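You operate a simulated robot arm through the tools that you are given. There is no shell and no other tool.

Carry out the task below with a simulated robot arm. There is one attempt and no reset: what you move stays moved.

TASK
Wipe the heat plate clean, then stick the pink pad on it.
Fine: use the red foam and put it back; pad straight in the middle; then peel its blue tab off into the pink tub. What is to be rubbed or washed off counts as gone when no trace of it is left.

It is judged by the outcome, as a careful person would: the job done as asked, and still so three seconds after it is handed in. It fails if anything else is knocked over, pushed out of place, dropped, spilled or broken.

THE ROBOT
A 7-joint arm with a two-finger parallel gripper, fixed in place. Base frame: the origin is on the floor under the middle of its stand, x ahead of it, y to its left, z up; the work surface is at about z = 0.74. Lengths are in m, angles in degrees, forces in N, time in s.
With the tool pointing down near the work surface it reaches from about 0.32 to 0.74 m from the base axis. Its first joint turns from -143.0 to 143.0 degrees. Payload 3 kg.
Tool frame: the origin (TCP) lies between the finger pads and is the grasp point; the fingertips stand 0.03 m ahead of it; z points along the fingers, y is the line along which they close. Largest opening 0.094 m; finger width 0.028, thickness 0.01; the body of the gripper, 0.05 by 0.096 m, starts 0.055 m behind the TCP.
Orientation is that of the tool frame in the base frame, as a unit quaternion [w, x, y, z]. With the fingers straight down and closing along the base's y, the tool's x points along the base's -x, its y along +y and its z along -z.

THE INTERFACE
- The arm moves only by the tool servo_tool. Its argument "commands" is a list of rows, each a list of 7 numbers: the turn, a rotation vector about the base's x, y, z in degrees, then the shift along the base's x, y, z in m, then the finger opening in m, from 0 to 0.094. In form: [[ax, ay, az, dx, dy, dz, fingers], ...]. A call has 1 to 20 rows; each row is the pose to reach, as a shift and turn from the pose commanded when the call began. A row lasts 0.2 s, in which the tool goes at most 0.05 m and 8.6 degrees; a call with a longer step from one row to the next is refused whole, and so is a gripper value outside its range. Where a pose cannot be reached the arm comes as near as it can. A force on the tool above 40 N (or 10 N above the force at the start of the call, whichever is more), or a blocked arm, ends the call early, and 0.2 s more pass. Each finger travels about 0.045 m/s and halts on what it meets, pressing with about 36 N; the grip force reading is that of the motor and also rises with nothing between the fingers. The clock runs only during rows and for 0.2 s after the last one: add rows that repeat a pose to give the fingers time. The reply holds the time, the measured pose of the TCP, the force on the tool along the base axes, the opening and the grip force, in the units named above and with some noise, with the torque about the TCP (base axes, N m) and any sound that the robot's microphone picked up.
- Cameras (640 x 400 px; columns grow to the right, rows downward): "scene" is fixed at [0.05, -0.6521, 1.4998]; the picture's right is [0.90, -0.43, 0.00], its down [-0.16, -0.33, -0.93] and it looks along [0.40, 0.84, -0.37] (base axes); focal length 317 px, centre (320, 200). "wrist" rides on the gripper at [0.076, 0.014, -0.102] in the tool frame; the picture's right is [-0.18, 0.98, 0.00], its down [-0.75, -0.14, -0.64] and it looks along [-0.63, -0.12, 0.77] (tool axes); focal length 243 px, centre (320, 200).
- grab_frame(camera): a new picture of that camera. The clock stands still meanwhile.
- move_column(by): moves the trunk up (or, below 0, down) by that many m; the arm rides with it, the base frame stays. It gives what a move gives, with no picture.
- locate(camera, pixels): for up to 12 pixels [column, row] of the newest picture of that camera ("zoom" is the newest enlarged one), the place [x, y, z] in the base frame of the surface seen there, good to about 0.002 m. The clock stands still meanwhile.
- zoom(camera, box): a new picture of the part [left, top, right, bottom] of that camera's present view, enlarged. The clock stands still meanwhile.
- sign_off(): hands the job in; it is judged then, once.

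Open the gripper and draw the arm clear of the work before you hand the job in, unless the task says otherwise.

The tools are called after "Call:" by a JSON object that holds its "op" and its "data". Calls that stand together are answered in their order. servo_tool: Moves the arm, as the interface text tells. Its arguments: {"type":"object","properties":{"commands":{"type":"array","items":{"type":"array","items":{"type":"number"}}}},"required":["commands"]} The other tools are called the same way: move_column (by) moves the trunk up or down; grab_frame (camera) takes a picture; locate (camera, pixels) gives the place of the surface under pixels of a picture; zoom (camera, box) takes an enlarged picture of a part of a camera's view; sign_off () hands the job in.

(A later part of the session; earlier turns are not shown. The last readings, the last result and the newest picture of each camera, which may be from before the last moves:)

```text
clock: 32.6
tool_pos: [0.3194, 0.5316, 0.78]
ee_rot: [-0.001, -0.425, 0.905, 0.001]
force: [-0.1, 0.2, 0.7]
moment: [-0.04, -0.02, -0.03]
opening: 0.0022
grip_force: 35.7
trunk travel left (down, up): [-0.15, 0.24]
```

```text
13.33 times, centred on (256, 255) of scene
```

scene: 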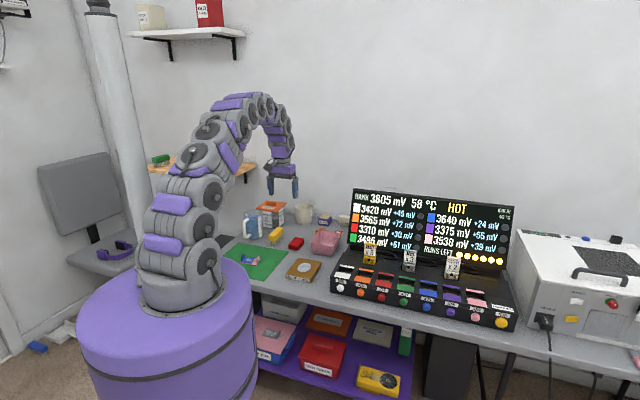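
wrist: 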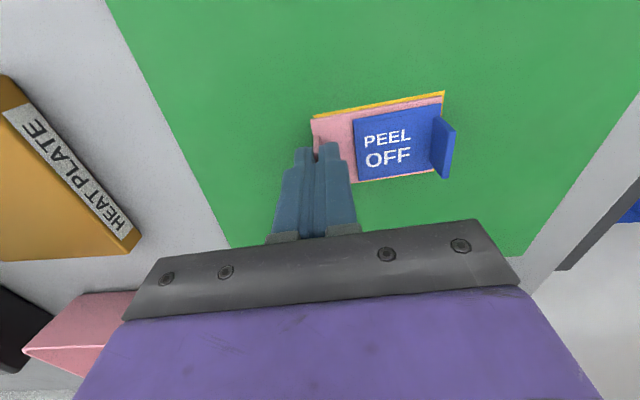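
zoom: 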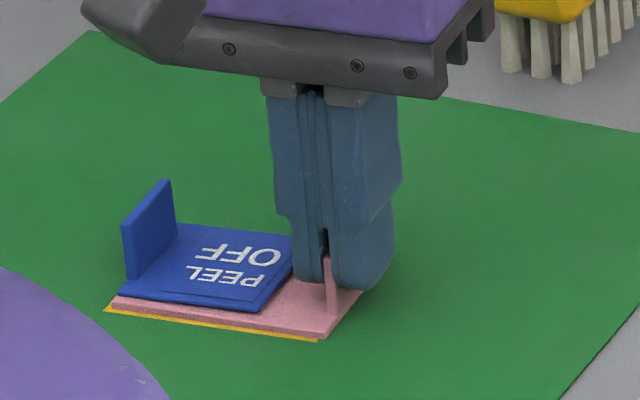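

Closing shifted the pad a couple of mm and revealed a thin yellow-orange layer under it at (450,93) in the wrist view. I lift slowly and check what that layer is.

Call:
{"op": "servo_tool", "data": {"commands": [[0, 0, 0, 0, 0, 0.004, 0.0], [0, 0, 0, 0, 0, 0.01, 0.0], [0, 0, 0, 0, 0, 0.025, 0.0], [0, 0, 0, 0, 0, 0.05, 0.0], [0, 0, 0, 0, 0, 0.05, 0.0]]}}

Call:
{"op": "grab_frame", "data": {"camera": "wrist"}}

Call:
{"op": "zoom", "data": {"camera": "scene", "box": [228, 230, 284, 275]}}

```text
clock: 33.8
tool_pos: [0.3195, 0.5323, 0.8323]
ee_rot: [-0.002, -0.424, 0.906, 0.002]
force: [-0.3, 0.3, -0.7]
moment: [-0.02, -0.02, -0.02]
opening: 0.0023
grip_force: 36.1
trunk travel left (down, up): [-0.15, 0.24]
```

```text
taken
```

wrist: 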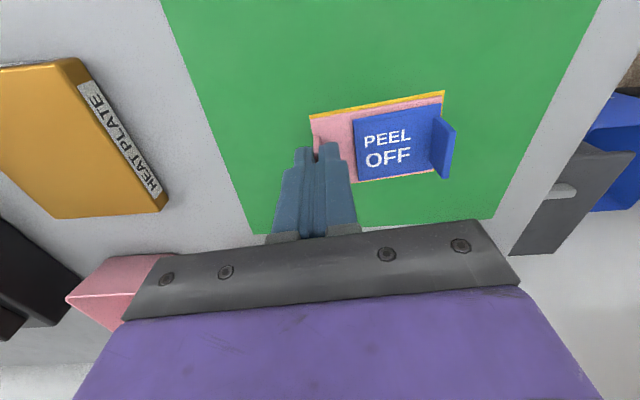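

```text
8.89 times, centred on (256, 252) of scene
```

zoom: 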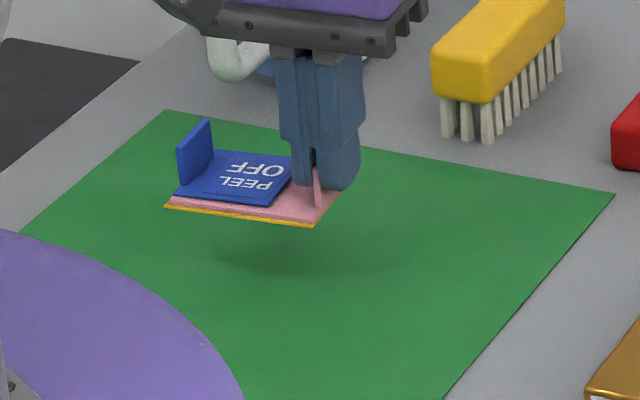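

The yellow layer came up with the pad, so it may be a layer on its underside. I zoom in on it closely.

Call:
{"op": "zoom", "data": {"camera": "scene", "box": [240, 240, 264, 260]}}

Call:
{"op": "zoom", "data": {"camera": "wrist", "box": [296, 80, 464, 200]}}

```text
16.00 times, centred on (252, 250) of scene
```

zoom: 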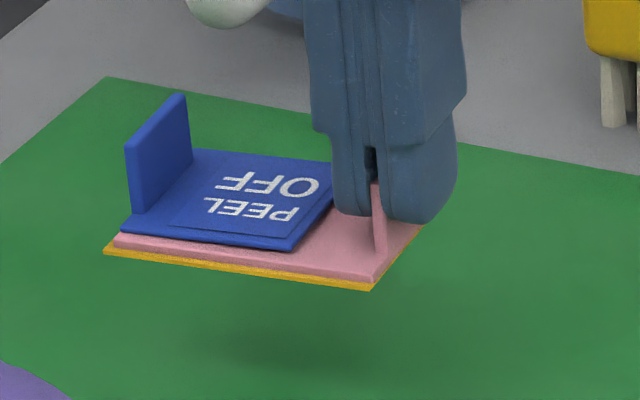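

```text
3.33 times, centred on (380, 140) of wrist
```

zoom: 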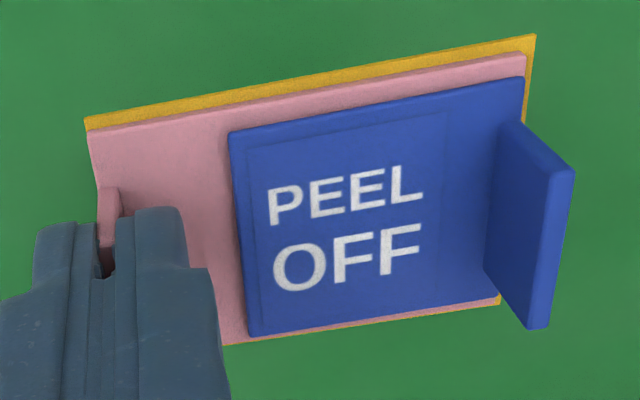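

The yellow layer sticks out slightly all around and is attached to the pad's underside. Before placing it I want to see the underside, so I raise the pad into free space and will tilt it toward the scene camera.

Call:
{"op": "servo_tool", "data": {"commands": [[0, 0, 0, 0, 0, 0.04, 0.0], [0, 0, 0, 0, 0, 0.08, 0.0], [0, 0, 0, 0, -0.01, 0.12, 0.0], [0, 0, 0, 0, -0.02, 0.16, 0.0], [0, 0, 0, 0.01, -0.04, 0.2, 0.0], [0, 0, 0, 0.02, -0.06, 0.24, 0.0], [0, 0, 0, 0.03, -0.09, 0.27, 0.0], [0, 0, 0, 0.04, -0.13, 0.29, 0.0], [0, 0, 0, 0.05, -0.17, 0.31, 0.0], [0, 0, 0, 0.06, -0.21, 0.32, 0.0], [0, 0, 0, 0.07, -0.25, 0.33, 0.0], [0, 0, 0, 0.08, -0.29, 0.33, 0.0], [0, 0, 0, 0.08, -0.33, 0.33, 0.0], [0, 0, 0, 0.08, -0.33, 0.33, 0.0]]}}

Call:
{"op": "grab_frame", "data": {"camera": "scene"}}

```text
clock: 36.8
tool_pos: [0.4005, 0.2015, 1.1616]
ee_rot: [0.0, -0.425, 0.905, 0.002]
force: [0.8, 0.0, -0.8]
moment: [-0.03, 0.03, 0.0]
opening: 0.0021
grip_force: 36.3
trunk travel left (down, up): [-0.15, 0.24]
```

```text
taken
```

scene: 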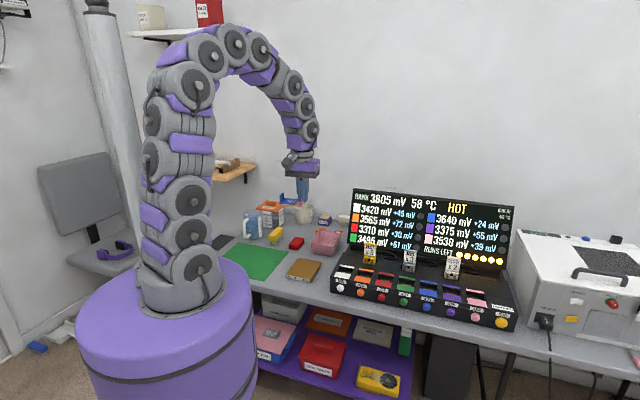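

The pad is now in free space around (303,195). I tilt the tool 60° toward the scene camera to see the underside.

Call:
{"op": "servo_tool", "data": {"commands": [[-6.9, 2.85, 0, 0, 0, 0.01, 0.0], [-13.9, 5.7, 0, 0, 0, 0.02, 0.0], [-20.8, 8.5, 0, 0, 0, 0.03, 0.0], [-27.7, 11.4, 0, 0, 0, 0.04, 0.0], [-34.7, 14.2, 0, 0, 0, 0.05, 0.0], [-41.6, 17.1, 0, 0, 0, 0.06, 0.0], [-48.5, 20, 0, 0, 0, 0.07, 0.0], [-55.5, 22.8, 0, 0, 0, 0.08, 0.0], [-55.5, 22.8, 0, 0, 0, 0.08, 0.0]]}}

Call:
{"op": "grab_frame", "data": {"camera": "scene"}}

```text
clock: 38.8
tool_pos: [0.3477, 0.1822, 1.1705]
ee_rot: [-0.369, -0.368, 0.784, -0.338]
force: [0.2, 1.1, -1.0]
moment: [-0.04, -0.01, 0.02]
opening: 0.0022
grip_force: 36.1
out of reach, approached as far as the arm can: row 6, 7, 8, 9
trunk travel left (down, up): [-0.15, 0.24]
```

```text
taken
```

scene: 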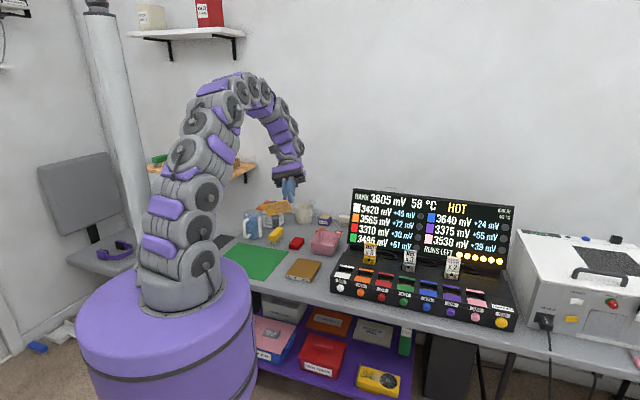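

Tilted, the underside is now showing as an orange shape around (278,207). I zoom in on it.

Call:
{"op": "zoom", "data": {"camera": "scene", "box": [250, 170, 330, 230]}}

Call:
{"op": "zoom", "data": {"camera": "scene", "box": [262, 190, 302, 222]}}

```text
6.67 times, centred on (290, 200) of scene
```

zoom: 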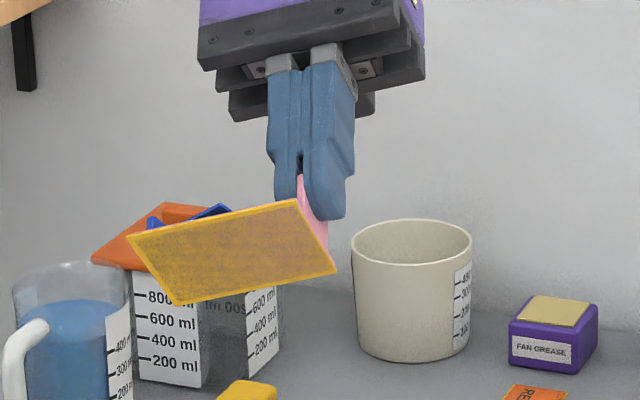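

```text
12.50 times, centred on (282, 206) of scene
```

zoom: 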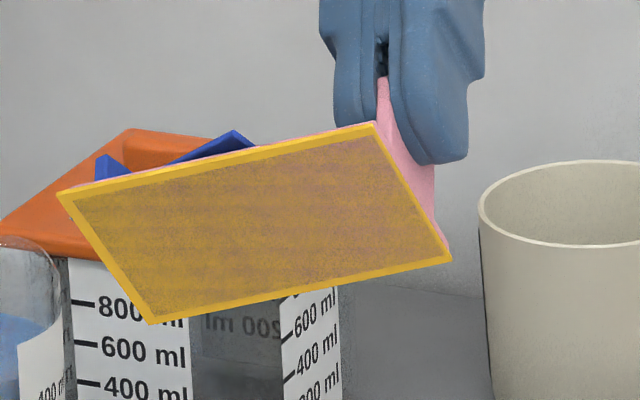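

The underside is one plain amber sheet with no tab or print, flush under the pad, so it looks like the adhesive face. I untilt the pad and head for the plate.

Call:
{"op": "servo_tool", "data": {"commands": [[6.9, -2.85, 0, 0, 0, 0, 0.0], [13.9, -5.7, 0, 0, 0.01, 0, 0.0], [20.8, -8.5, 0, 0.005, 0.02, -0.01, 0.0], [27.7, -11.4, 0, 0.01, 0.03, -0.02, 0.0], [34.7, -14.2, 0, 0.015, 0.04, -0.03, 0.0], [41.6, -17.1, 0, 0.02, 0.05, -0.04, 0.0], [48.5, -20, 0, 0.025, 0.06, -0.05, 0.0], [55.5, -22.8, 0, 0.03, 0.07, -0.06, 0.0], [55.5, -22.8, 0, 0.03, 0.07, -0.06, 0.0]]}}

```text
clock: 40.8
tool_pos: [0.38, 0.2538, 1.1088]
ee_rot: [0.0, -0.425, 0.905, 0.002]
force: [0.6, 0.9, -0.7]
moment: [0.05, -0.01, 0.0]
opening: 0.002
grip_force: 35.7
trunk travel left (down, up): [-0.15, 0.24]
```

The tool is vertical again. I now yaw -96° so the pad's long axis lines up with the plate's long axis at about 44.2°, while moving above the plate.

Call:
{"op": "servo_tool", "data": {"commands": [[0, 0, -7.4, 0.005, 0.008, -0.008, 0.0], [0, 0, -14.8, 0.01, 0.016, -0.016, 0.0], [0, 0, -22.2, 0.015, 0.024, -0.024, 0.0], [0, 0, -29.6, 0.02, 0.032, -0.032, 0.0], [0, 0, -37, 0.025, 0.04, -0.04, 0.0], [0, 0, -44.4, 0.03, 0.048, -0.048, 0.0], [0, 0, -51.8, 0.035, 0.056, -0.056, 0.0], [0, 0, -59.2, 0.04, 0.064, -0.064, 0.0], [0, 0, -66.6, 0.045, 0.072, -0.072, 0.0], [0, 0, -74, 0.05, 0.08, -0.08, 0.0], [0, 0, -81.4, 0.055, 0.088, -0.09, 0.0], [0, 0, -88.8, 0.06, 0.094, -0.1, 0.0], [0, 0, -96.1, 0.07, 0.098, -0.11, 0.0], [0, 0, -96.1, 0.07, 0.098, -0.11, 0.0]]}}

Call:
{"op": "grab_frame", "data": {"camera": "wrist"}}

Call:
{"op": "grab_frame", "data": {"camera": "scene"}}

```text
clock: 43.8
tool_pos: [0.4503, 0.3518, 1.0015]
ee_rot: [-0.001, 0.39, 0.921, 0.0]
force: [0.0, 0.2, -0.4]
moment: [0.0, 0.01, 0.03]
opening: 0.0022
grip_force: 36.2
trunk travel left (down, up): [-0.15, 0.24]
```

```text
taken
```

wrist: 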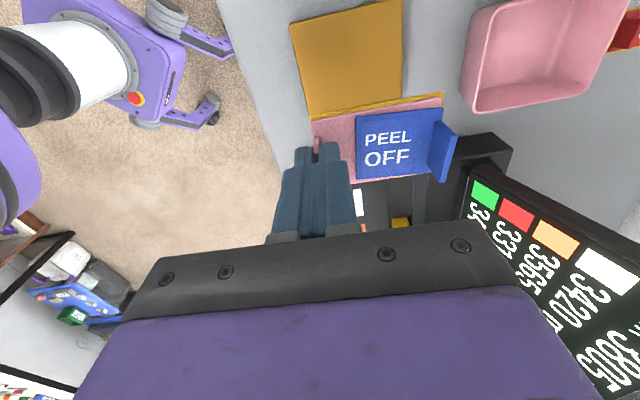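

```text
taken
```

scene: 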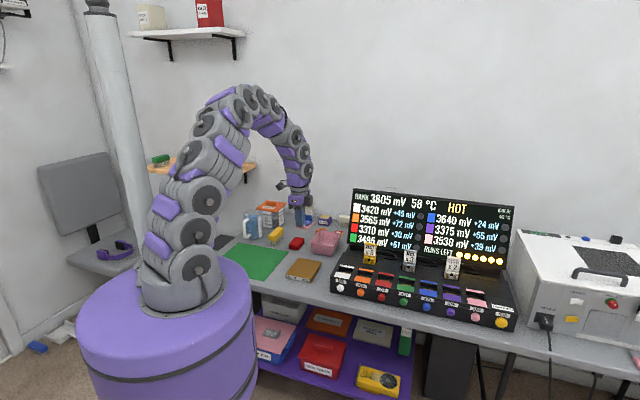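

The pad now hangs over the plate in the wrist view, with the pad at (380,140) and the plate at (350,60). I zoom in to measure the pad's pose in the grip and the plate's edges.

Call:
{"op": "zoom", "data": {"camera": "wrist", "box": [280, 0, 472, 200]}}

```text
2.00 times, centred on (376, 100) of wrist
```

zoom: 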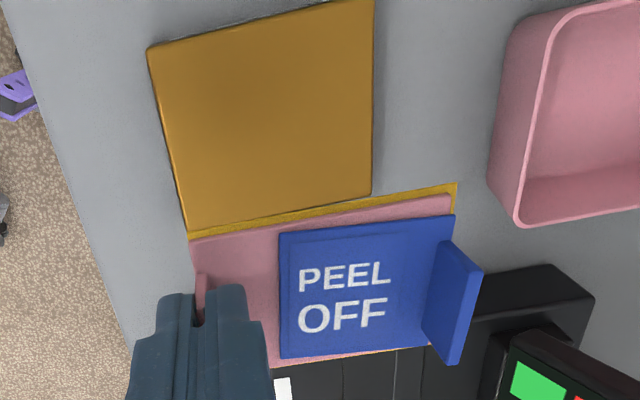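

Call:
{"op": "locate", "data": {"camera": "zoom", "pixels": [[195, 246], [320, 224], [448, 201], [455, 187], [193, 236], [275, 362], [340, 355], [424, 345], [200, 280], [448, 245], [477, 272], [452, 358]]}}

Call:
{"op": "locate", "data": {"camera": "zoom", "pixels": [[152, 50], [372, 5], [370, 190], [190, 225], [150, 60], [371, 100], [170, 140], [375, 100], [280, 234], [282, 355], [452, 217], [432, 346]]}}

```text
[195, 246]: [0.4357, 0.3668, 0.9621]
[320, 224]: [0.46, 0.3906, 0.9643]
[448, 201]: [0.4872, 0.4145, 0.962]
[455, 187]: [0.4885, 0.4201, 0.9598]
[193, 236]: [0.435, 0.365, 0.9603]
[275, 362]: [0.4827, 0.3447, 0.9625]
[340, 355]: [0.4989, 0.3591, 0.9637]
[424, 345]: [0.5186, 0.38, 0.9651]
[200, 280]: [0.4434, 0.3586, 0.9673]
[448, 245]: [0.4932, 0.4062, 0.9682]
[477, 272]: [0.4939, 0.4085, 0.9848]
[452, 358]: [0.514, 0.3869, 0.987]
```

```text
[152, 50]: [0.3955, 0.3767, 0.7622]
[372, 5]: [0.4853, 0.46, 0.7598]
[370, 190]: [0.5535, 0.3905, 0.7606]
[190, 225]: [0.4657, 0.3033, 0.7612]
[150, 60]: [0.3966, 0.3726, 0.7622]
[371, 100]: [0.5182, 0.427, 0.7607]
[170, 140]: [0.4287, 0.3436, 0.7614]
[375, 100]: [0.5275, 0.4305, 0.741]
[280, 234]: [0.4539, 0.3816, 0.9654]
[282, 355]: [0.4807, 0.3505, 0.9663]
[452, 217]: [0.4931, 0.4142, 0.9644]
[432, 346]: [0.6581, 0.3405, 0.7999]
```

The pad's angle in hand is about 43–44°, close to the plate's 44°, and the pad centre is about (0.478, 0.374). I lower to about 17 mm above the plate to compare the two directly.

Call:
{"op": "servo_tool", "data": {"commands": [[0, 0, 0, -0.001, 0.001, -0.04, 0.0], [0, 0, 0, -0.002, 0.002, -0.08, 0.0], [0, 0, 0, -0.003, 0.003, -0.12, 0.0], [0, 0, 0, -0.003, 0.004, -0.15, 0.0], [0, 0, 0, -0.003, 0.005, -0.17, 0.0], [0, 0, 0, -0.003, 0.005, -0.18, 0.0], [0, 0, 0, -0.003, 0.005, -0.18, 0.0]]}}

Call:
{"op": "zoom", "data": {"camera": "wrist", "box": [260, 20, 484, 200]}}

Call:
{"op": "zoom", "data": {"camera": "scene", "box": [274, 235, 338, 285]}}

```text
clock: 45.4
tool_pos: [0.4457, 0.3563, 0.8199]
ee_rot: [-0.001, 0.389, 0.921, 0.001]
force: [0.2, -0.8, 0.6]
moment: [0.01, 0.01, -0.01]
opening: 0.0021
grip_force: 35.7
trunk travel left (down, up): [-0.15, 0.24]
```

```text
2.22 times, centred on (372, 110) of wrist
```

zoom: 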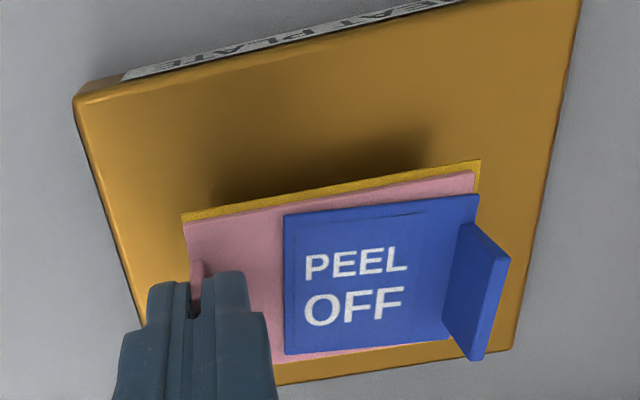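

```text
8.00 times, centred on (306, 260) of scene
```

zoom: 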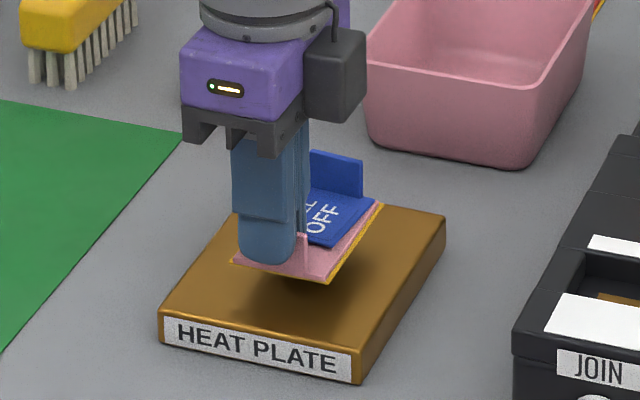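

The pad is roughly centred. I take a fresh wrist zoom to compare pad and plate edges in one picture.

Call:
{"op": "zoom", "data": {"camera": "wrist", "box": [280, 20, 472, 190]}}

Call:
{"op": "zoom", "data": {"camera": "wrist", "box": [260, 20, 484, 200]}}

Call:
{"op": "locate", "data": {"camera": "zoom", "pixels": [[80, 102], [577, 3], [510, 345], [136, 318], [328, 55], [555, 120], [105, 200], [330, 375], [330, 190], [478, 164], [184, 216], [480, 175]]}}

Call:
{"op": "locate", "data": {"camera": "zoom", "pixels": [[190, 226], [330, 200], [472, 174], [286, 216], [476, 196], [287, 353], [445, 340], [280, 362], [360, 353], [440, 342], [465, 225], [475, 357]]}}

```text
2.35 times, centred on (376, 105) of wrist
```

zoom: 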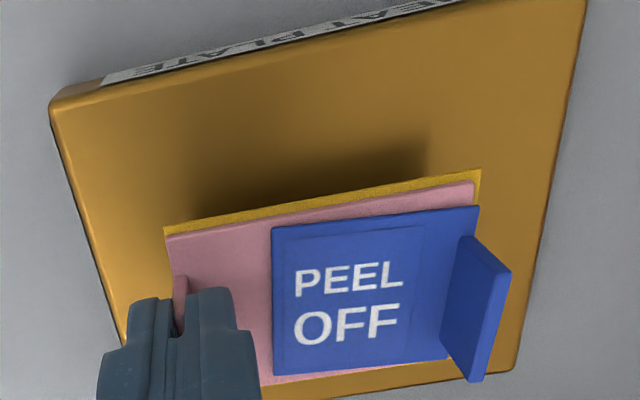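

```text
2.22 times, centred on (372, 110) of wrist
```

zoom: 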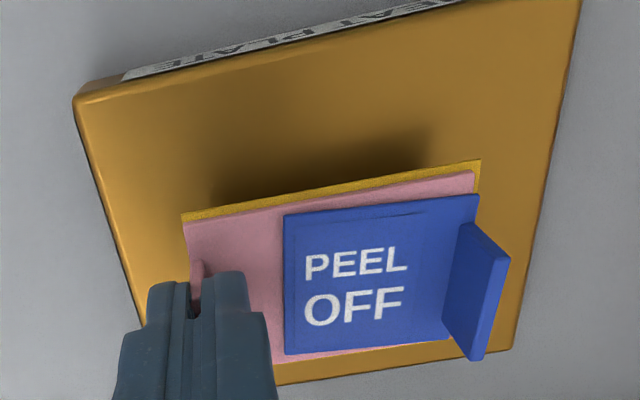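

```text
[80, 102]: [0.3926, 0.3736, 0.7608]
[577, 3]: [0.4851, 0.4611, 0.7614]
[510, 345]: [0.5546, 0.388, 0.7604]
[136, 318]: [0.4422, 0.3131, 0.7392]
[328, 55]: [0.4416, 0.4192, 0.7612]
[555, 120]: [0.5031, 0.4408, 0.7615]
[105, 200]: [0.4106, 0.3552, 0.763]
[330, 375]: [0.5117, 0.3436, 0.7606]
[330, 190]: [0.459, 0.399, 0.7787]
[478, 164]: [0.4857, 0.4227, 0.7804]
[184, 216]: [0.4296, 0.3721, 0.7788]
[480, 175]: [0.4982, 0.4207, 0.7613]
```

```text
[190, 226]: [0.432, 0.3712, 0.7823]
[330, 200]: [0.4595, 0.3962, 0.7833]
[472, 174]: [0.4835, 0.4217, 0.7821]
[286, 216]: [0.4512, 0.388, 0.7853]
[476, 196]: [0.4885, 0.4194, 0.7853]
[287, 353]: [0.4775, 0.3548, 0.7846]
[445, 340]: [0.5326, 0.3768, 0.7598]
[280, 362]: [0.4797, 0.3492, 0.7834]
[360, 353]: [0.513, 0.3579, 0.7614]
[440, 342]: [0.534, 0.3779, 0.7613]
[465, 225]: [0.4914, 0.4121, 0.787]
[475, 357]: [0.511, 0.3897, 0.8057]
```

In the wrist view, both in plate axes: plate centre (p 0.6054, q -0.0560), pad centre (p 0.605, q -0.0573), and the angles agree within about 0.5°. I shift about 1 mm and lower to about 4 mm above the plate for a final comparison.

Call:
{"op": "servo_tool", "data": {"commands": [[0, 0, 0, -0.0007, 0.0007, -0.006, 0.0], [0, 0, 0, -0.0007, 0.0007, -0.011, 0.0], [0, 0, 0, -0.0007, 0.0007, -0.013, 0.0], [0, 0, 0, -0.0007, 0.0007, -0.013, 0.0]]}}

Call:
{"op": "zoom", "data": {"camera": "scene", "box": [278, 244, 334, 284]}}

Call:
{"op": "locate", "data": {"camera": "zoom", "pixels": [[233, 145], [496, 194], [377, 385], [94, 325], [445, 285], [240, 355], [440, 183], [175, 220], [390, 158], [322, 264], [225, 232], [330, 262]]}}

Call:
{"op": "zoom", "data": {"camera": "wrist", "box": [260, 20, 484, 200]}}

```text
clock: 46.4
tool_pos: [0.4452, 0.3568, 0.8059]
ee_rot: [-0.001, 0.389, 0.921, -0.001]
force: [-0.3, 0.8, -1.4]
moment: [0.0, -0.01, -0.01]
opening: 0.0022
grip_force: 36.5
trunk travel left (down, up): [-0.15, 0.24]
```

```text
10.00 times, centred on (306, 264) of scene
```

zoom: 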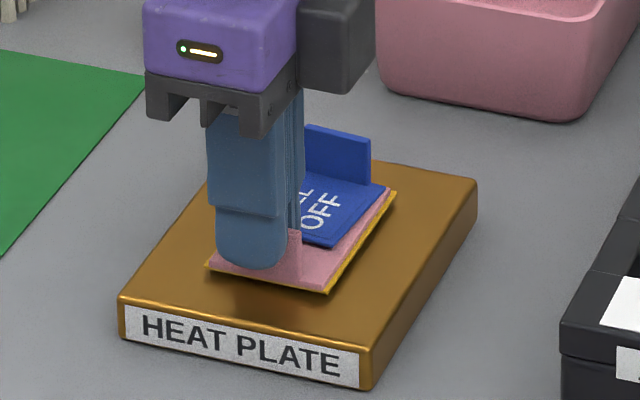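

```text
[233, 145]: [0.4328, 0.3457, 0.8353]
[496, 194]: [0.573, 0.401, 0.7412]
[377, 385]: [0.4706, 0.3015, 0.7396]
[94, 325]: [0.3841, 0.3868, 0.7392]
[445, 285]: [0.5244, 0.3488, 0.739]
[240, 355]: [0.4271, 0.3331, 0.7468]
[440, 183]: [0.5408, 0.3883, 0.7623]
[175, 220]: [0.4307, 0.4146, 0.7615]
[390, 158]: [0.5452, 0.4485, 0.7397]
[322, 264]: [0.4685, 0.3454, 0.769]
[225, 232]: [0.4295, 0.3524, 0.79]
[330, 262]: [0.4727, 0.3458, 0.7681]
```

```text
2.22 times, centred on (372, 110) of wrist
```

zoom: 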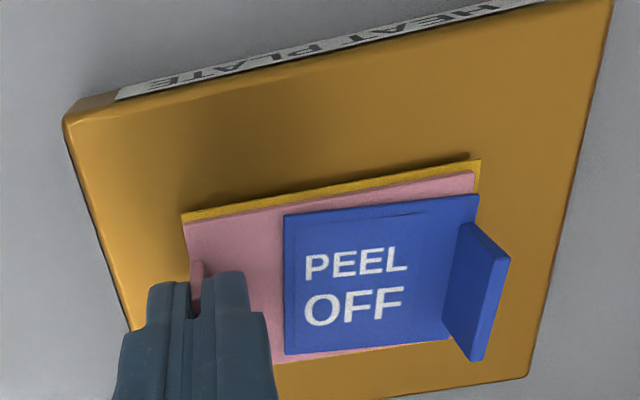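

I take precise plate and pad corners from a new scene zoom.

Call:
{"op": "zoom", "data": {"camera": "scene", "box": [282, 244, 330, 284]}}

Call:
{"op": "zoom", "data": {"camera": "scene", "box": [278, 244, 334, 284]}}

Call:
{"op": "locate", "data": {"camera": "zoom", "pixels": [[122, 296], [366, 346], [473, 183], [380, 168], [200, 200], [250, 322], [425, 258], [430, 176], [209, 265], [326, 290], [394, 196], [360, 242]]}}

```text
10.00 times, centred on (306, 264) of scene
```

zoom: 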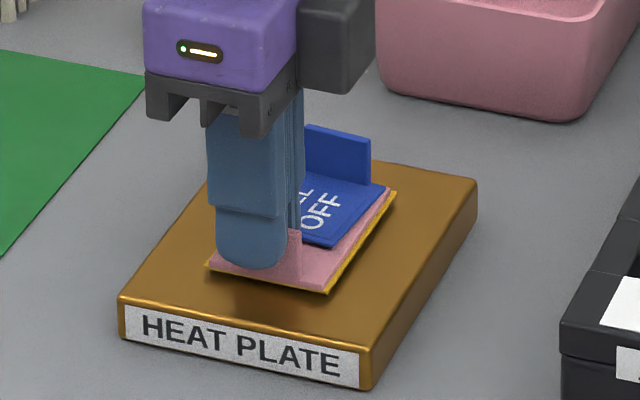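

```text
10.00 times, centred on (306, 264) of scene
```

zoom: 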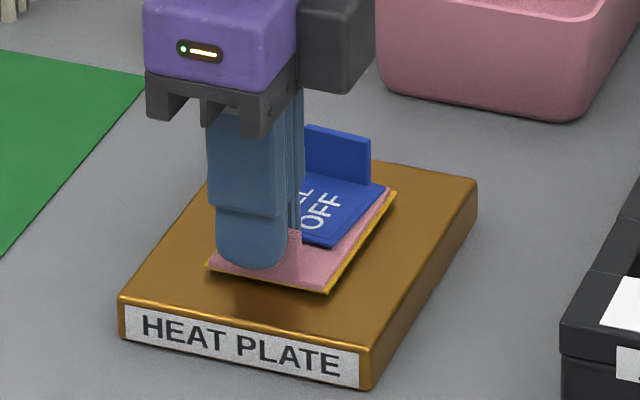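

```text
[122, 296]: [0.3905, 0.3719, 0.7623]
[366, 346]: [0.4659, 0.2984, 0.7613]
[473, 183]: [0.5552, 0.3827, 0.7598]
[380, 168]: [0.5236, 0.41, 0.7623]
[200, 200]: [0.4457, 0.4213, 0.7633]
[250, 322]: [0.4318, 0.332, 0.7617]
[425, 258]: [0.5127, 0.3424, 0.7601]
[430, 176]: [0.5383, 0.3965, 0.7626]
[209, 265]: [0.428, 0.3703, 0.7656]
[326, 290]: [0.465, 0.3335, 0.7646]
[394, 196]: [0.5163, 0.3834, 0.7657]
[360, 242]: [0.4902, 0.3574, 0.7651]
```

From the scene: plate centre (p 0.6035, q -0.0574), pad centre (p 0.602, q -0.057), angles 44.2° vs 44°. The pad is centred within about 1–2 mm, so I shift +1 mm along p and lower gently into contact.

Call:
{"op": "servo_tool", "data": {"commands": [[0, 0, 0, 0.0007, 0.0007, -0.0015, 0.0], [0, 0, 0, 0.0007, 0.0007, -0.003, 0.0], [0, 0, 0, 0.0007, 0.0007, -0.004, 0.0], [0, 0, 0, 0.0007, 0.0007, -0.004, 0.0]]}}

```text
clock: 47.4
tool_pos: [0.4451, 0.3585, 0.8031]
ee_rot: [0.0, 0.39, 0.921, 0.0]
force: [0.9, 1.1, -0.3]
moment: [0.03, 0.0, 0.0]
opening: 0.002
grip_force: 35.7
trunk travel left (down, up): [-0.15, 0.24]
```

There's no contact force yet at z 0.803, so I continue down in sub-millimetre steps.

Call:
{"op": "servo_tool", "data": {"commands": [[0, 0, 0, 0, 0, -0.0007, 0.0], [0, 0, 0, 0, 0, -0.0014, 0.0], [0, 0, 0, 0, 0, -0.0014, 0.0]]}}

Call:
{"op": "zoom", "data": {"camera": "scene", "box": [278, 244, 334, 284]}}

```text
clock: 48.2
tool_pos: [0.445, 0.3577, 0.8014]
ee_rot: [0.001, 0.389, 0.921, 0.002]
force: [0.5, -0.5, 12.2]
moment: [0.02, -0.05, -0.02]
opening: 0.0019
grip_force: 35.6
trunk travel left (down, up): [-0.15, 0.24]
```

```text
10.00 times, centred on (306, 264) of scene
```

zoom: 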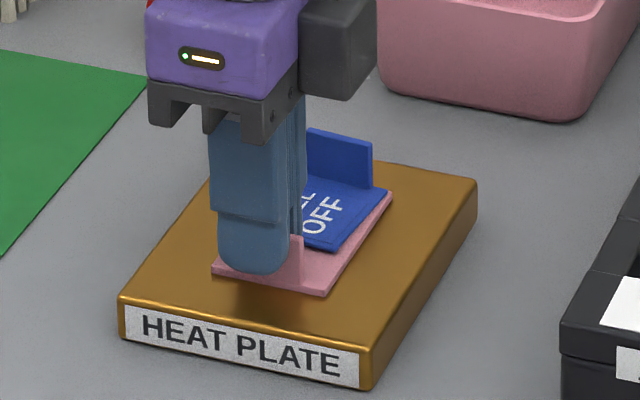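

12 N contact, and the pad now sits flush on the plate with no yellow visible around it. I measure the pink pad's corners before releasing.

Call:
{"op": "locate", "data": {"camera": "zoom", "pixels": [[216, 271], [322, 290], [390, 194], [356, 243], [270, 281], [122, 296], [366, 346], [473, 183], [425, 258], [250, 322], [370, 200], [322, 245]]}}

Call:
{"op": "zoom", "data": {"camera": "wrist", "box": [260, 20, 484, 200]}}

Call:
{"op": "locate", "data": {"camera": "zoom", "pixels": [[190, 224], [330, 199], [474, 174], [283, 362], [370, 353], [445, 343], [70, 122], [608, 5], [527, 372], [340, 60], [570, 180], [100, 220]]}}

```text
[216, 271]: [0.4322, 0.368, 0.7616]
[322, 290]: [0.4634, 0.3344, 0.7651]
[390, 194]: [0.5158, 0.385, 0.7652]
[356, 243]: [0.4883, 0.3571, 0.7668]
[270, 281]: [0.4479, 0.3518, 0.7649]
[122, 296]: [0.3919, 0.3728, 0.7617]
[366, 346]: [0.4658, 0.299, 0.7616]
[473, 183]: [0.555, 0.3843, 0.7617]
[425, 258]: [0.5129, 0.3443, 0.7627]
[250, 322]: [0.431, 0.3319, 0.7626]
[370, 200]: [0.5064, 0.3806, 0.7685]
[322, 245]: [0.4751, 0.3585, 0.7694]
```

```text
2.22 times, centred on (372, 110) of wrist
```

zoom: 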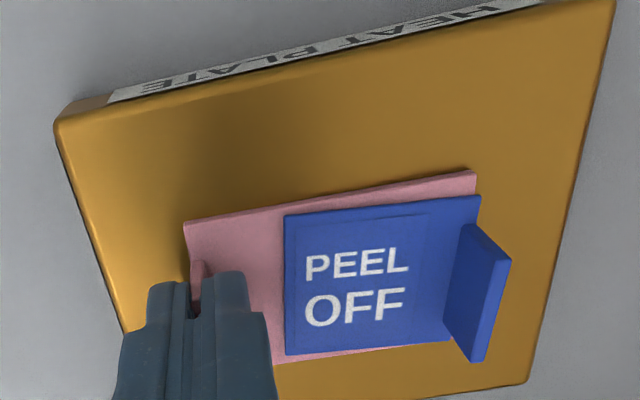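

```text
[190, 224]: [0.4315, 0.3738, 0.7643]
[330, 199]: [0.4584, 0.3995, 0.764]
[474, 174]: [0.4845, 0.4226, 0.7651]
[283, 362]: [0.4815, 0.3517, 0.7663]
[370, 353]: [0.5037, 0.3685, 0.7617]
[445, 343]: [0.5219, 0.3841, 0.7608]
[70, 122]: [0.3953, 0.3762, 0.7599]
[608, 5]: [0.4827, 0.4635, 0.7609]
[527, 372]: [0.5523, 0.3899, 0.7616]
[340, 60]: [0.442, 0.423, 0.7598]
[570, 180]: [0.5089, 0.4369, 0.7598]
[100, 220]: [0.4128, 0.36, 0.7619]
```

The pad sits within about 2 mm of the plate centre in both views and is parallel to it. I press slightly more (about 1 mm) to stick it, then ease off.

Call:
{"op": "servo_tool", "data": {"commands": [[0, 0, 0, 0, 0, -0.0006, 0.0], [0, 0, 0, 0, 0, -0.001, 0.0], [0, 0, 0, 0, 0, -0.001, 0.0]]}}

```text
clock: 49.0
tool_pos: [0.4461, 0.3576, 0.8026]
ee_rot: [0.001, 0.389, 0.921, 0.002]
force: [-0.6, 2.6, 22.8]
moment: [0.08, -0.07, 0.0]
opening: 0.0021
grip_force: 35.5
trunk travel left (down, up): [-0.15, 0.24]
```

Pressed at 23 N. Now I ease back to neutral height and open the fingers on the tab.

Call:
{"op": "servo_tool", "data": {"commands": [[0, 0, 0, 0, 0, 0.001, 0.0], [0, 0, 0, 0, 0, 0.0018, 0.0], [0, 0, 0, 0, 0, 0.0018, 0.015], [0, 0, 0, 0, 0, 0.0018, 0.03], [0, 0, 0, 0, 0, 0.0018, 0.03]]}}

Call:
{"op": "zoom", "data": {"camera": "scene", "box": [278, 244, 334, 284]}}

```text
clock: 50.2
tool_pos: [0.4467, 0.3578, 0.8026]
ee_rot: [0.0, 0.389, 0.921, 0.0]
force: [0.4, 0.2, 0.4]
moment: [-0.02, 0.03, -0.01]
opening: 0.0301
grip_force: 0.1
trunk travel left (down, up): [-0.15, 0.24]
```

```text
10.00 times, centred on (306, 264) of scene
```

zoom: 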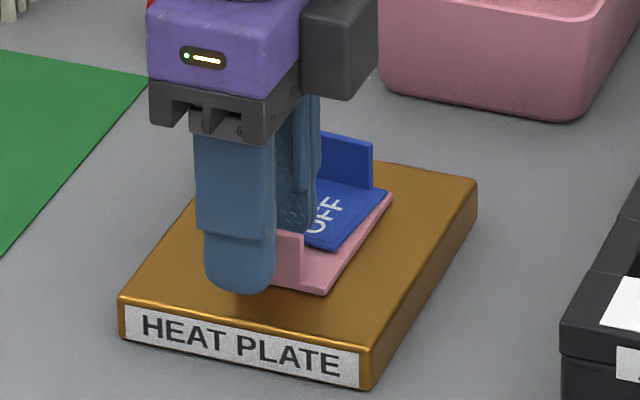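

The tab is released and the pad stayed put. I rise straight up and check the pad's placement.

Call:
{"op": "servo_tool", "data": {"commands": [[0, 0, 0, 0, 0, 0.01, 0.03], [0, 0, 0, 0, 0, 0.03, 0.03], [0, 0, 0, 0, 0, 0.06, 0.03], [0, 0, 0, -0.02, -0.01, 0.1, 0.03], [0, 0, 0, -0.05, -0.02, 0.14, 0.03], [0, 0, 0, -0.08, -0.02, 0.15, 0.03], [0, 0, 0, -0.08, -0.02, 0.15, 0.03]]}}

Call:
{"op": "zoom", "data": {"camera": "scene", "box": [278, 244, 334, 284]}}

Call:
{"op": "grab_frame", "data": {"camera": "wrist"}}

```text
refused: row 5 steps farther than a row can; nothing moved
```

```text
10.00 times, centred on (306, 264) of scene
```

zoom: 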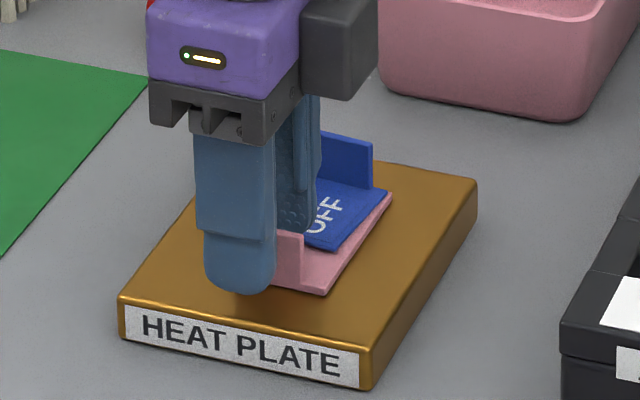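

```text
taken
```

wrist: 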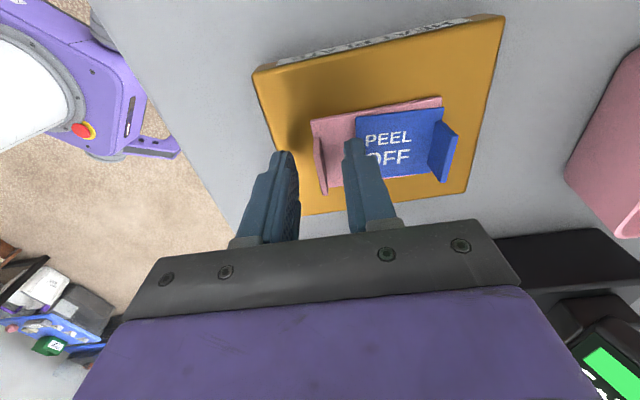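

That call was refused because one step was too long; nothing moved. I repeat the straight rise with shorter steps.

Call:
{"op": "servo_tool", "data": {"commands": [[0, 0, 0, 0, 0, 0.01, 0.03], [0, 0, 0, 0, 0, 0.03, 0.03], [0, 0, 0, 0, 0, 0.06, 0.03], [0, 0, 0, -0.01, 0, 0.09, 0.03], [0, 0, 0, -0.03, 0, 0.12, 0.03], [0, 0, 0, -0.05, 0, 0.14, 0.03], [0, 0, 0, -0.05, 0, 0.14, 0.03]]}}

Call:
{"op": "zoom", "data": {"camera": "scene", "box": [278, 244, 334, 284]}}

Call:
{"op": "zoom", "data": {"camera": "wrist", "box": [260, 0, 500, 200]}}

```text
clock: 51.8
tool_pos: [0.3958, 0.3585, 0.9405]
ee_rot: [0.0, 0.389, 0.921, 0.0]
force: [0.3, 0.0, 0.1]
moment: [0.01, -0.04, -0.03]
opening: 0.0301
grip_force: 0.1
trunk travel left (down, up): [-0.15, 0.24]
```

```text
10.00 times, centred on (306, 264) of scene
```

zoom: 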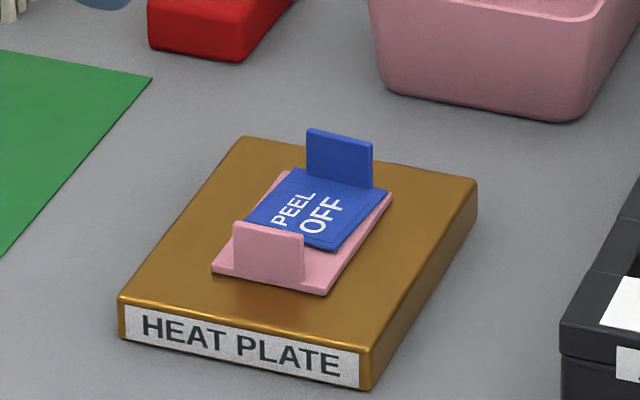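

```text
2.00 times, centred on (380, 100) of wrist
```

zoom: 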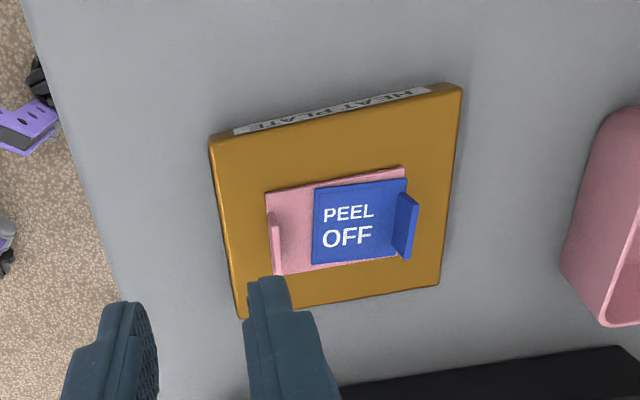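

The pad lies straight and near the middle in both views. I measure all corners once more from this clear scene view.

Call:
{"op": "zoom", "data": {"camera": "scene", "box": [278, 244, 334, 284]}}

Call:
{"op": "locate", "data": {"camera": "zoom", "pixels": [[122, 296], [367, 347], [474, 183], [246, 140], [215, 267], [323, 290], [390, 195], [286, 173], [178, 220], [424, 262], [360, 161], [240, 321]]}}

Call:
{"op": "zoom", "data": {"camera": "wrist", "box": [316, 30, 504, 165]}}

```text
10.00 times, centred on (306, 264) of scene
```

zoom: 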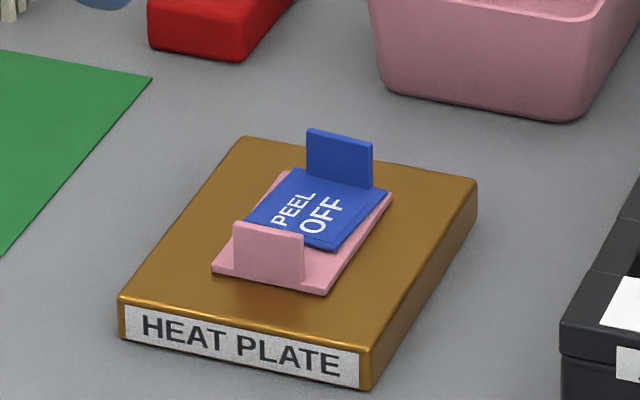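

```text
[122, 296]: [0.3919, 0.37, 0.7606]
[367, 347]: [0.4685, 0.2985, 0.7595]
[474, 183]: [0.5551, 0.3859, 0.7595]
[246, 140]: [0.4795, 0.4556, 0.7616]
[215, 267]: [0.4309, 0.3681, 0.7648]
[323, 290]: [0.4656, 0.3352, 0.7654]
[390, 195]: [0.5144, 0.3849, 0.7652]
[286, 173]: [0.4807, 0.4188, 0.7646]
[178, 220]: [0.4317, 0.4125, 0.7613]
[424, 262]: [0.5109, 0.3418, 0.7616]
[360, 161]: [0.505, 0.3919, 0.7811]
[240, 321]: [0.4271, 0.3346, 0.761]
```

```text
2.96 times, centred on (410, 98) of wrist
```

zoom: 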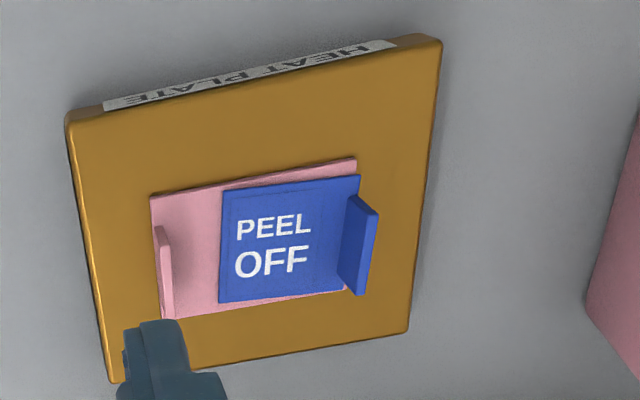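

The pad centre is within about 1.3 mm of the plate centre and its angle is within about 1°. Before peeling, I press its middle with closed fingertips so it sticks along its full length, starting just above the film.

Call:
{"op": "servo_tool", "data": {"commands": [[0, 0, 0, 0.03, 0.008, 0, 0.0], [0, 0, 0, 0.06, 0.016, 0, 0.0], [0, 0, 0, 0.0775, 0.0193, -0.03, 0.0], [0, 0, 0, 0.0775, 0.0193, -0.07, 0.0], [0, 0, 0, 0.0775, 0.0193, -0.11, 0.0], [0, 0, 0, 0.0775, 0.0193, -0.132, 0.0], [0, 0, 0, 0.0775, 0.0193, -0.136, 0.0], [0, 0, 0, 0.0775, 0.0193, -0.136, 0.0]]}}

Call:
{"op": "zoom", "data": {"camera": "scene", "box": [278, 240, 334, 280]}}

```text
clock: 53.6
tool_pos: [0.4727, 0.3769, 0.8055]
ee_rot: [0.0, 0.389, 0.921, 0.001]
force: [-0.2, -0.6, 0.3]
moment: [0.0, 0.0, 0.02]
opening: 0.0001
grip_force: 32.3
trunk travel left (down, up): [-0.15, 0.24]
```

```text
10.00 times, centred on (306, 260) of scene
```

zoom: 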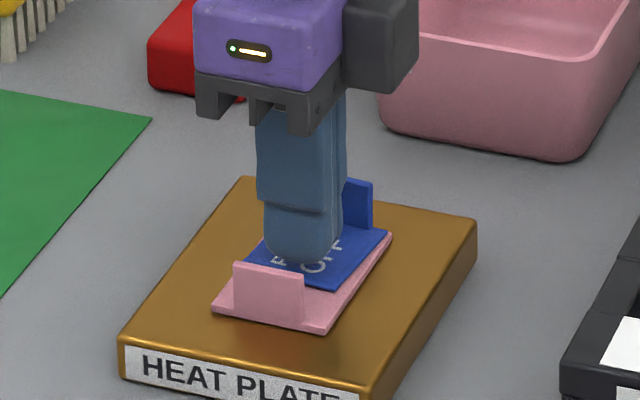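

The closed fingertips are centred over the film, a few mm up. I press down slowly and watch the force.

Call:
{"op": "servo_tool", "data": {"commands": [[0, 0, 0, 0, 0, -0.002, 0.0], [0, 0, 0, 0, 0, -0.004, 0.0], [0, 0, 0, 0, 0, -0.0055, 0.0], [0, 0, 0, 0, 0, -0.0065, 0.0]]}}

```text
clock: 54.6
tool_pos: [0.4732, 0.3767, 0.7995]
ee_rot: [0.0, 0.39, 0.921, 0.0]
force: [0.0, 0.4, 0.0]
moment: [0.01, 0.03, -0.01]
opening: 0.0001
grip_force: 32.7
trunk travel left (down, up): [-0.15, 0.24]
```

No contact yet at z 0.7995, so I continue down in 0.5 mm steps.

Call:
{"op": "servo_tool", "data": {"commands": [[0, 0, 0, 0, 0, -0.0006, 0.0], [0, 0, 0, 0, 0, -0.0012, 0.0], [0, 0, 0, 0, 0, -0.0018, 0.0]]}}

```text
clock: 55.4
tool_pos: [0.4736, 0.3772, 0.7983]
ee_rot: [0.001, 0.388, 0.921, 0.0]
force: [-1.9, 1.1, 4.3]
moment: [0.04, 0.06, 0.0]
opening: 0.0
grip_force: 33.0
trunk travel left (down, up): [-0.15, 0.24]
```

First contact at 4 N. I press about 1 mm more, hold briefly, and then rise straight up.

Call:
{"op": "servo_tool", "data": {"commands": [[0, 0, 0, 0, 0, -0.0006, 0.0], [0, 0, 0, 0, 0, -0.001, 0.0], [0, 0, 0, 0, 0, -0.001, 0.0], [0, 0, 0, 0, 0, -0.001, 0.0]]}}

```text
clock: 56.4
tool_pos: [0.4739, 0.3777, 0.7964]
ee_rot: [0.001, 0.389, 0.921, 0.0]
force: [0.4, 0.3, 13.5]
moment: [0.04, -0.04, 0.04]
opening: 0.0
grip_force: 32.8
trunk travel left (down, up): [-0.15, 0.24]
```

The press reached 13.5 N. I rise, reopen the fingers, and measure the blue tab.

Call:
{"op": "servo_tool", "data": {"commands": [[0, 0, 0, 0, 0, 0.01, 0.0], [0, 0, 0, 0, 0, 0.03, 0.0], [0, 0, 0, 0, 0, 0.06, 0.02], [0, 0, 0, -0.005, -0.005, 0.08, 0.035], [0, 0, 0, -0.01, -0.01, 0.08, 0.035]]}}

Call:
{"op": "zoom", "data": {"camera": "scene", "box": [278, 244, 334, 284]}}

Call:
{"op": "locate", "data": {"camera": "zoom", "pixels": [[311, 131], [369, 147], [340, 139], [312, 165], [340, 172], [368, 180], [325, 137], [355, 143]]}}

Call:
{"op": "zoom", "data": {"camera": "wrist", "box": [300, 40, 500, 180]}}

```text
clock: 57.6
tool_pos: [0.4619, 0.367, 0.8788]
ee_rot: [0.0, 0.39, 0.921, 0.001]
force: [-1.0, 0.3, -0.5]
moment: [-0.01, 0.0, 0.03]
opening: 0.0351
grip_force: 0.0
trunk travel left (down, up): [-0.15, 0.24]
```

```text
10.00 times, centred on (306, 264) of scene
```

zoom: 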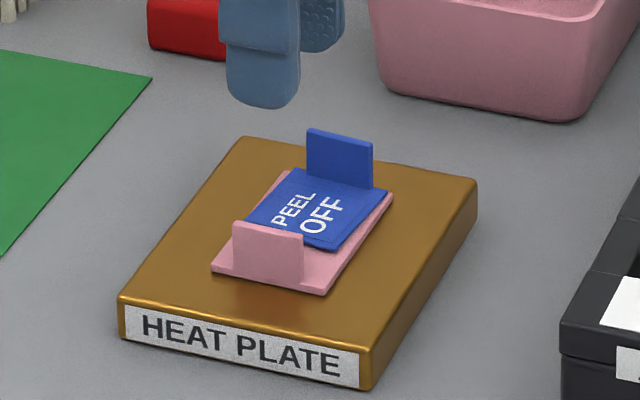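

```text
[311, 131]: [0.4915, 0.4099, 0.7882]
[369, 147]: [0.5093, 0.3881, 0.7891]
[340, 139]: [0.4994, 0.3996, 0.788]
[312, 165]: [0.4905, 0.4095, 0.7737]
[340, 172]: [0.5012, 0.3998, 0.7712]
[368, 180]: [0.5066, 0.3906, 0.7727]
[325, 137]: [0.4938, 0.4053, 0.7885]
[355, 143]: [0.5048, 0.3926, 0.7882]
```

```text
2.86 times, centred on (400, 110) of wrist
```

zoom: 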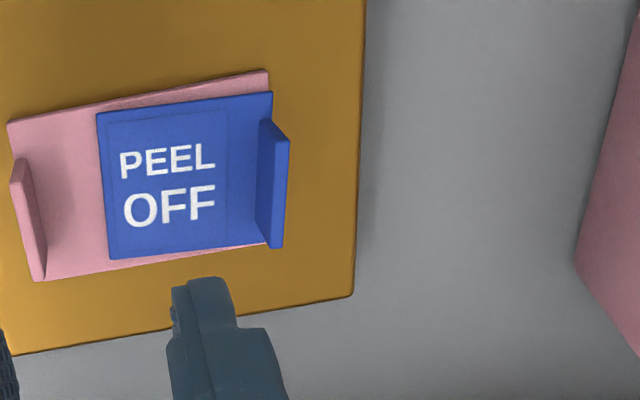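

Call:
{"op": "locate", "data": {"camera": "zoom", "pixels": [[262, 122], [287, 140], [278, 245], [285, 190], [272, 180], [12, 163], [40, 278], [24, 220], [265, 210], [281, 235]]}}

```text
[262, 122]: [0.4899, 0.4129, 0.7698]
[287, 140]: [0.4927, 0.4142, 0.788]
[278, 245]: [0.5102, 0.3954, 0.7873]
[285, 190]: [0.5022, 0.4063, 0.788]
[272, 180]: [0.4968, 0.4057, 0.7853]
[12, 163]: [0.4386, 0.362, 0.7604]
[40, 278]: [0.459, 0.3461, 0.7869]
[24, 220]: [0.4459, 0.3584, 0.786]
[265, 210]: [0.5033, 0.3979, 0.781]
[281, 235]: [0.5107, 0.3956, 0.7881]
```

The blue tab centre is about (0.5003, 0.4018), spanning z 0.769–0.788. I move over it and descend to z 0.84 first.

Call:
{"op": "servo_tool", "data": {"commands": [[0, 0, 0, 0.02, 0.018, 0, 0.035], [0, 0, 0, 0.0384, 0.0348, 0, 0.035], [0, 0, 0, 0.0384, 0.0348, -0.02, 0.035], [0, 0, 0, 0.0384, 0.0348, -0.04, 0.035], [0, 0, 0, 0.0384, 0.0348, -0.04, 0.035]]}}

Call:
{"op": "zoom", "data": {"camera": "scene", "box": [278, 236, 334, 276]}}

Call:
{"op": "zoom", "data": {"camera": "wrist", "box": [220, 60, 420, 220]}}

```text
clock: 58.8
tool_pos: [0.5031, 0.4027, 0.8351]
ee_rot: [0.0, 0.389, 0.921, 0.001]
force: [-0.7, 1.0, 0.5]
moment: [-0.03, -0.02, 0.02]
opening: 0.0351
grip_force: 0.1
trunk travel left (down, up): [-0.15, 0.24]
```

```text
10.00 times, centred on (306, 256) of scene
```

zoom: 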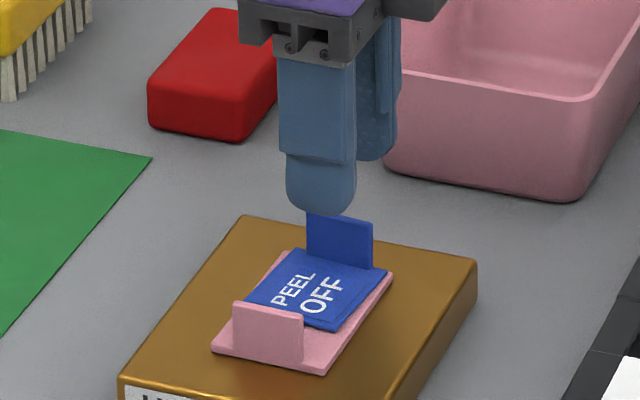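

```text
2.50 times, centred on (320, 140) of wrist
```

zoom: 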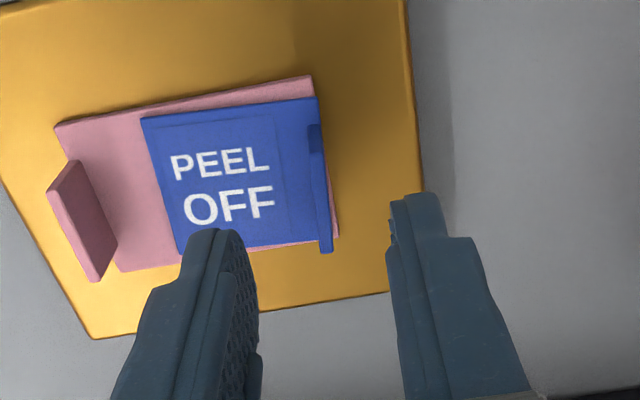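

Call:
{"op": "locate", "data": {"camera": "zoom", "pixels": [[310, 130], [318, 130], [321, 180], [327, 240], [331, 245], [323, 200], [316, 155], [325, 215], [332, 230]]}}

```text
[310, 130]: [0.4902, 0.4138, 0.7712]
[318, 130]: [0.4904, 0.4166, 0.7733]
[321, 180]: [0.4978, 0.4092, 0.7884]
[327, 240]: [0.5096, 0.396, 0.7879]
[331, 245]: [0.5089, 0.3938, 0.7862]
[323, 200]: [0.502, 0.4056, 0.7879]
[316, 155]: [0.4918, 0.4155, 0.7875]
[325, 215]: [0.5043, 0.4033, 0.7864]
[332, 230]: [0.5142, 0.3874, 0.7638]
```

By the wrist view the tab lies at p 0.6424, q -0.056, and the TCP is at p 0.6416, q -0.060. I correct by about 3 mm along the tab and descend so the fingertips sit about 5 mm above the film.

Call:
{"op": "servo_tool", "data": {"commands": [[0, 0, 0, -0.0017, 0.0025, -0.008, 0.035], [0, 0, 0, -0.0017, 0.0025, -0.018, 0.035], [0, 0, 0, -0.0017, 0.0025, -0.028, 0.035], [0, 0, 0, -0.0017, 0.0025, -0.032, 0.035], [0, 0, 0, -0.0017, 0.0025, -0.032, 0.035]]}}

Call:
{"op": "zoom", "data": {"camera": "scene", "box": [278, 236, 334, 276]}}

Call:
{"op": "zoom", "data": {"camera": "wrist", "box": [220, 60, 420, 220]}}

```text
clock: 60.0
tool_pos: [0.4998, 0.4045, 0.8038]
ee_rot: [0.0, 0.389, 0.921, 0.0]
force: [0.1, -0.4, 0.5]
moment: [0.02, -0.02, -0.01]
opening: 0.0345
grip_force: 0.0
trunk travel left (down, up): [-0.15, 0.24]
```

```text
10.00 times, centred on (306, 256) of scene
```

zoom: 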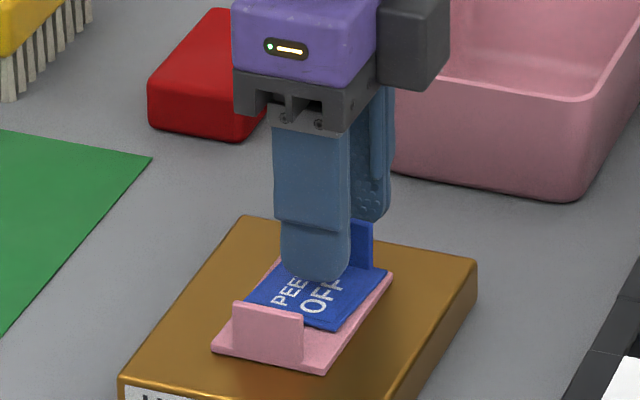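

```text
2.50 times, centred on (320, 140) of wrist
```

zoom: 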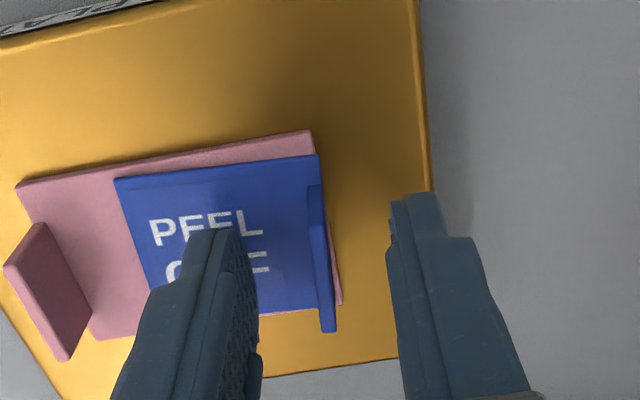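

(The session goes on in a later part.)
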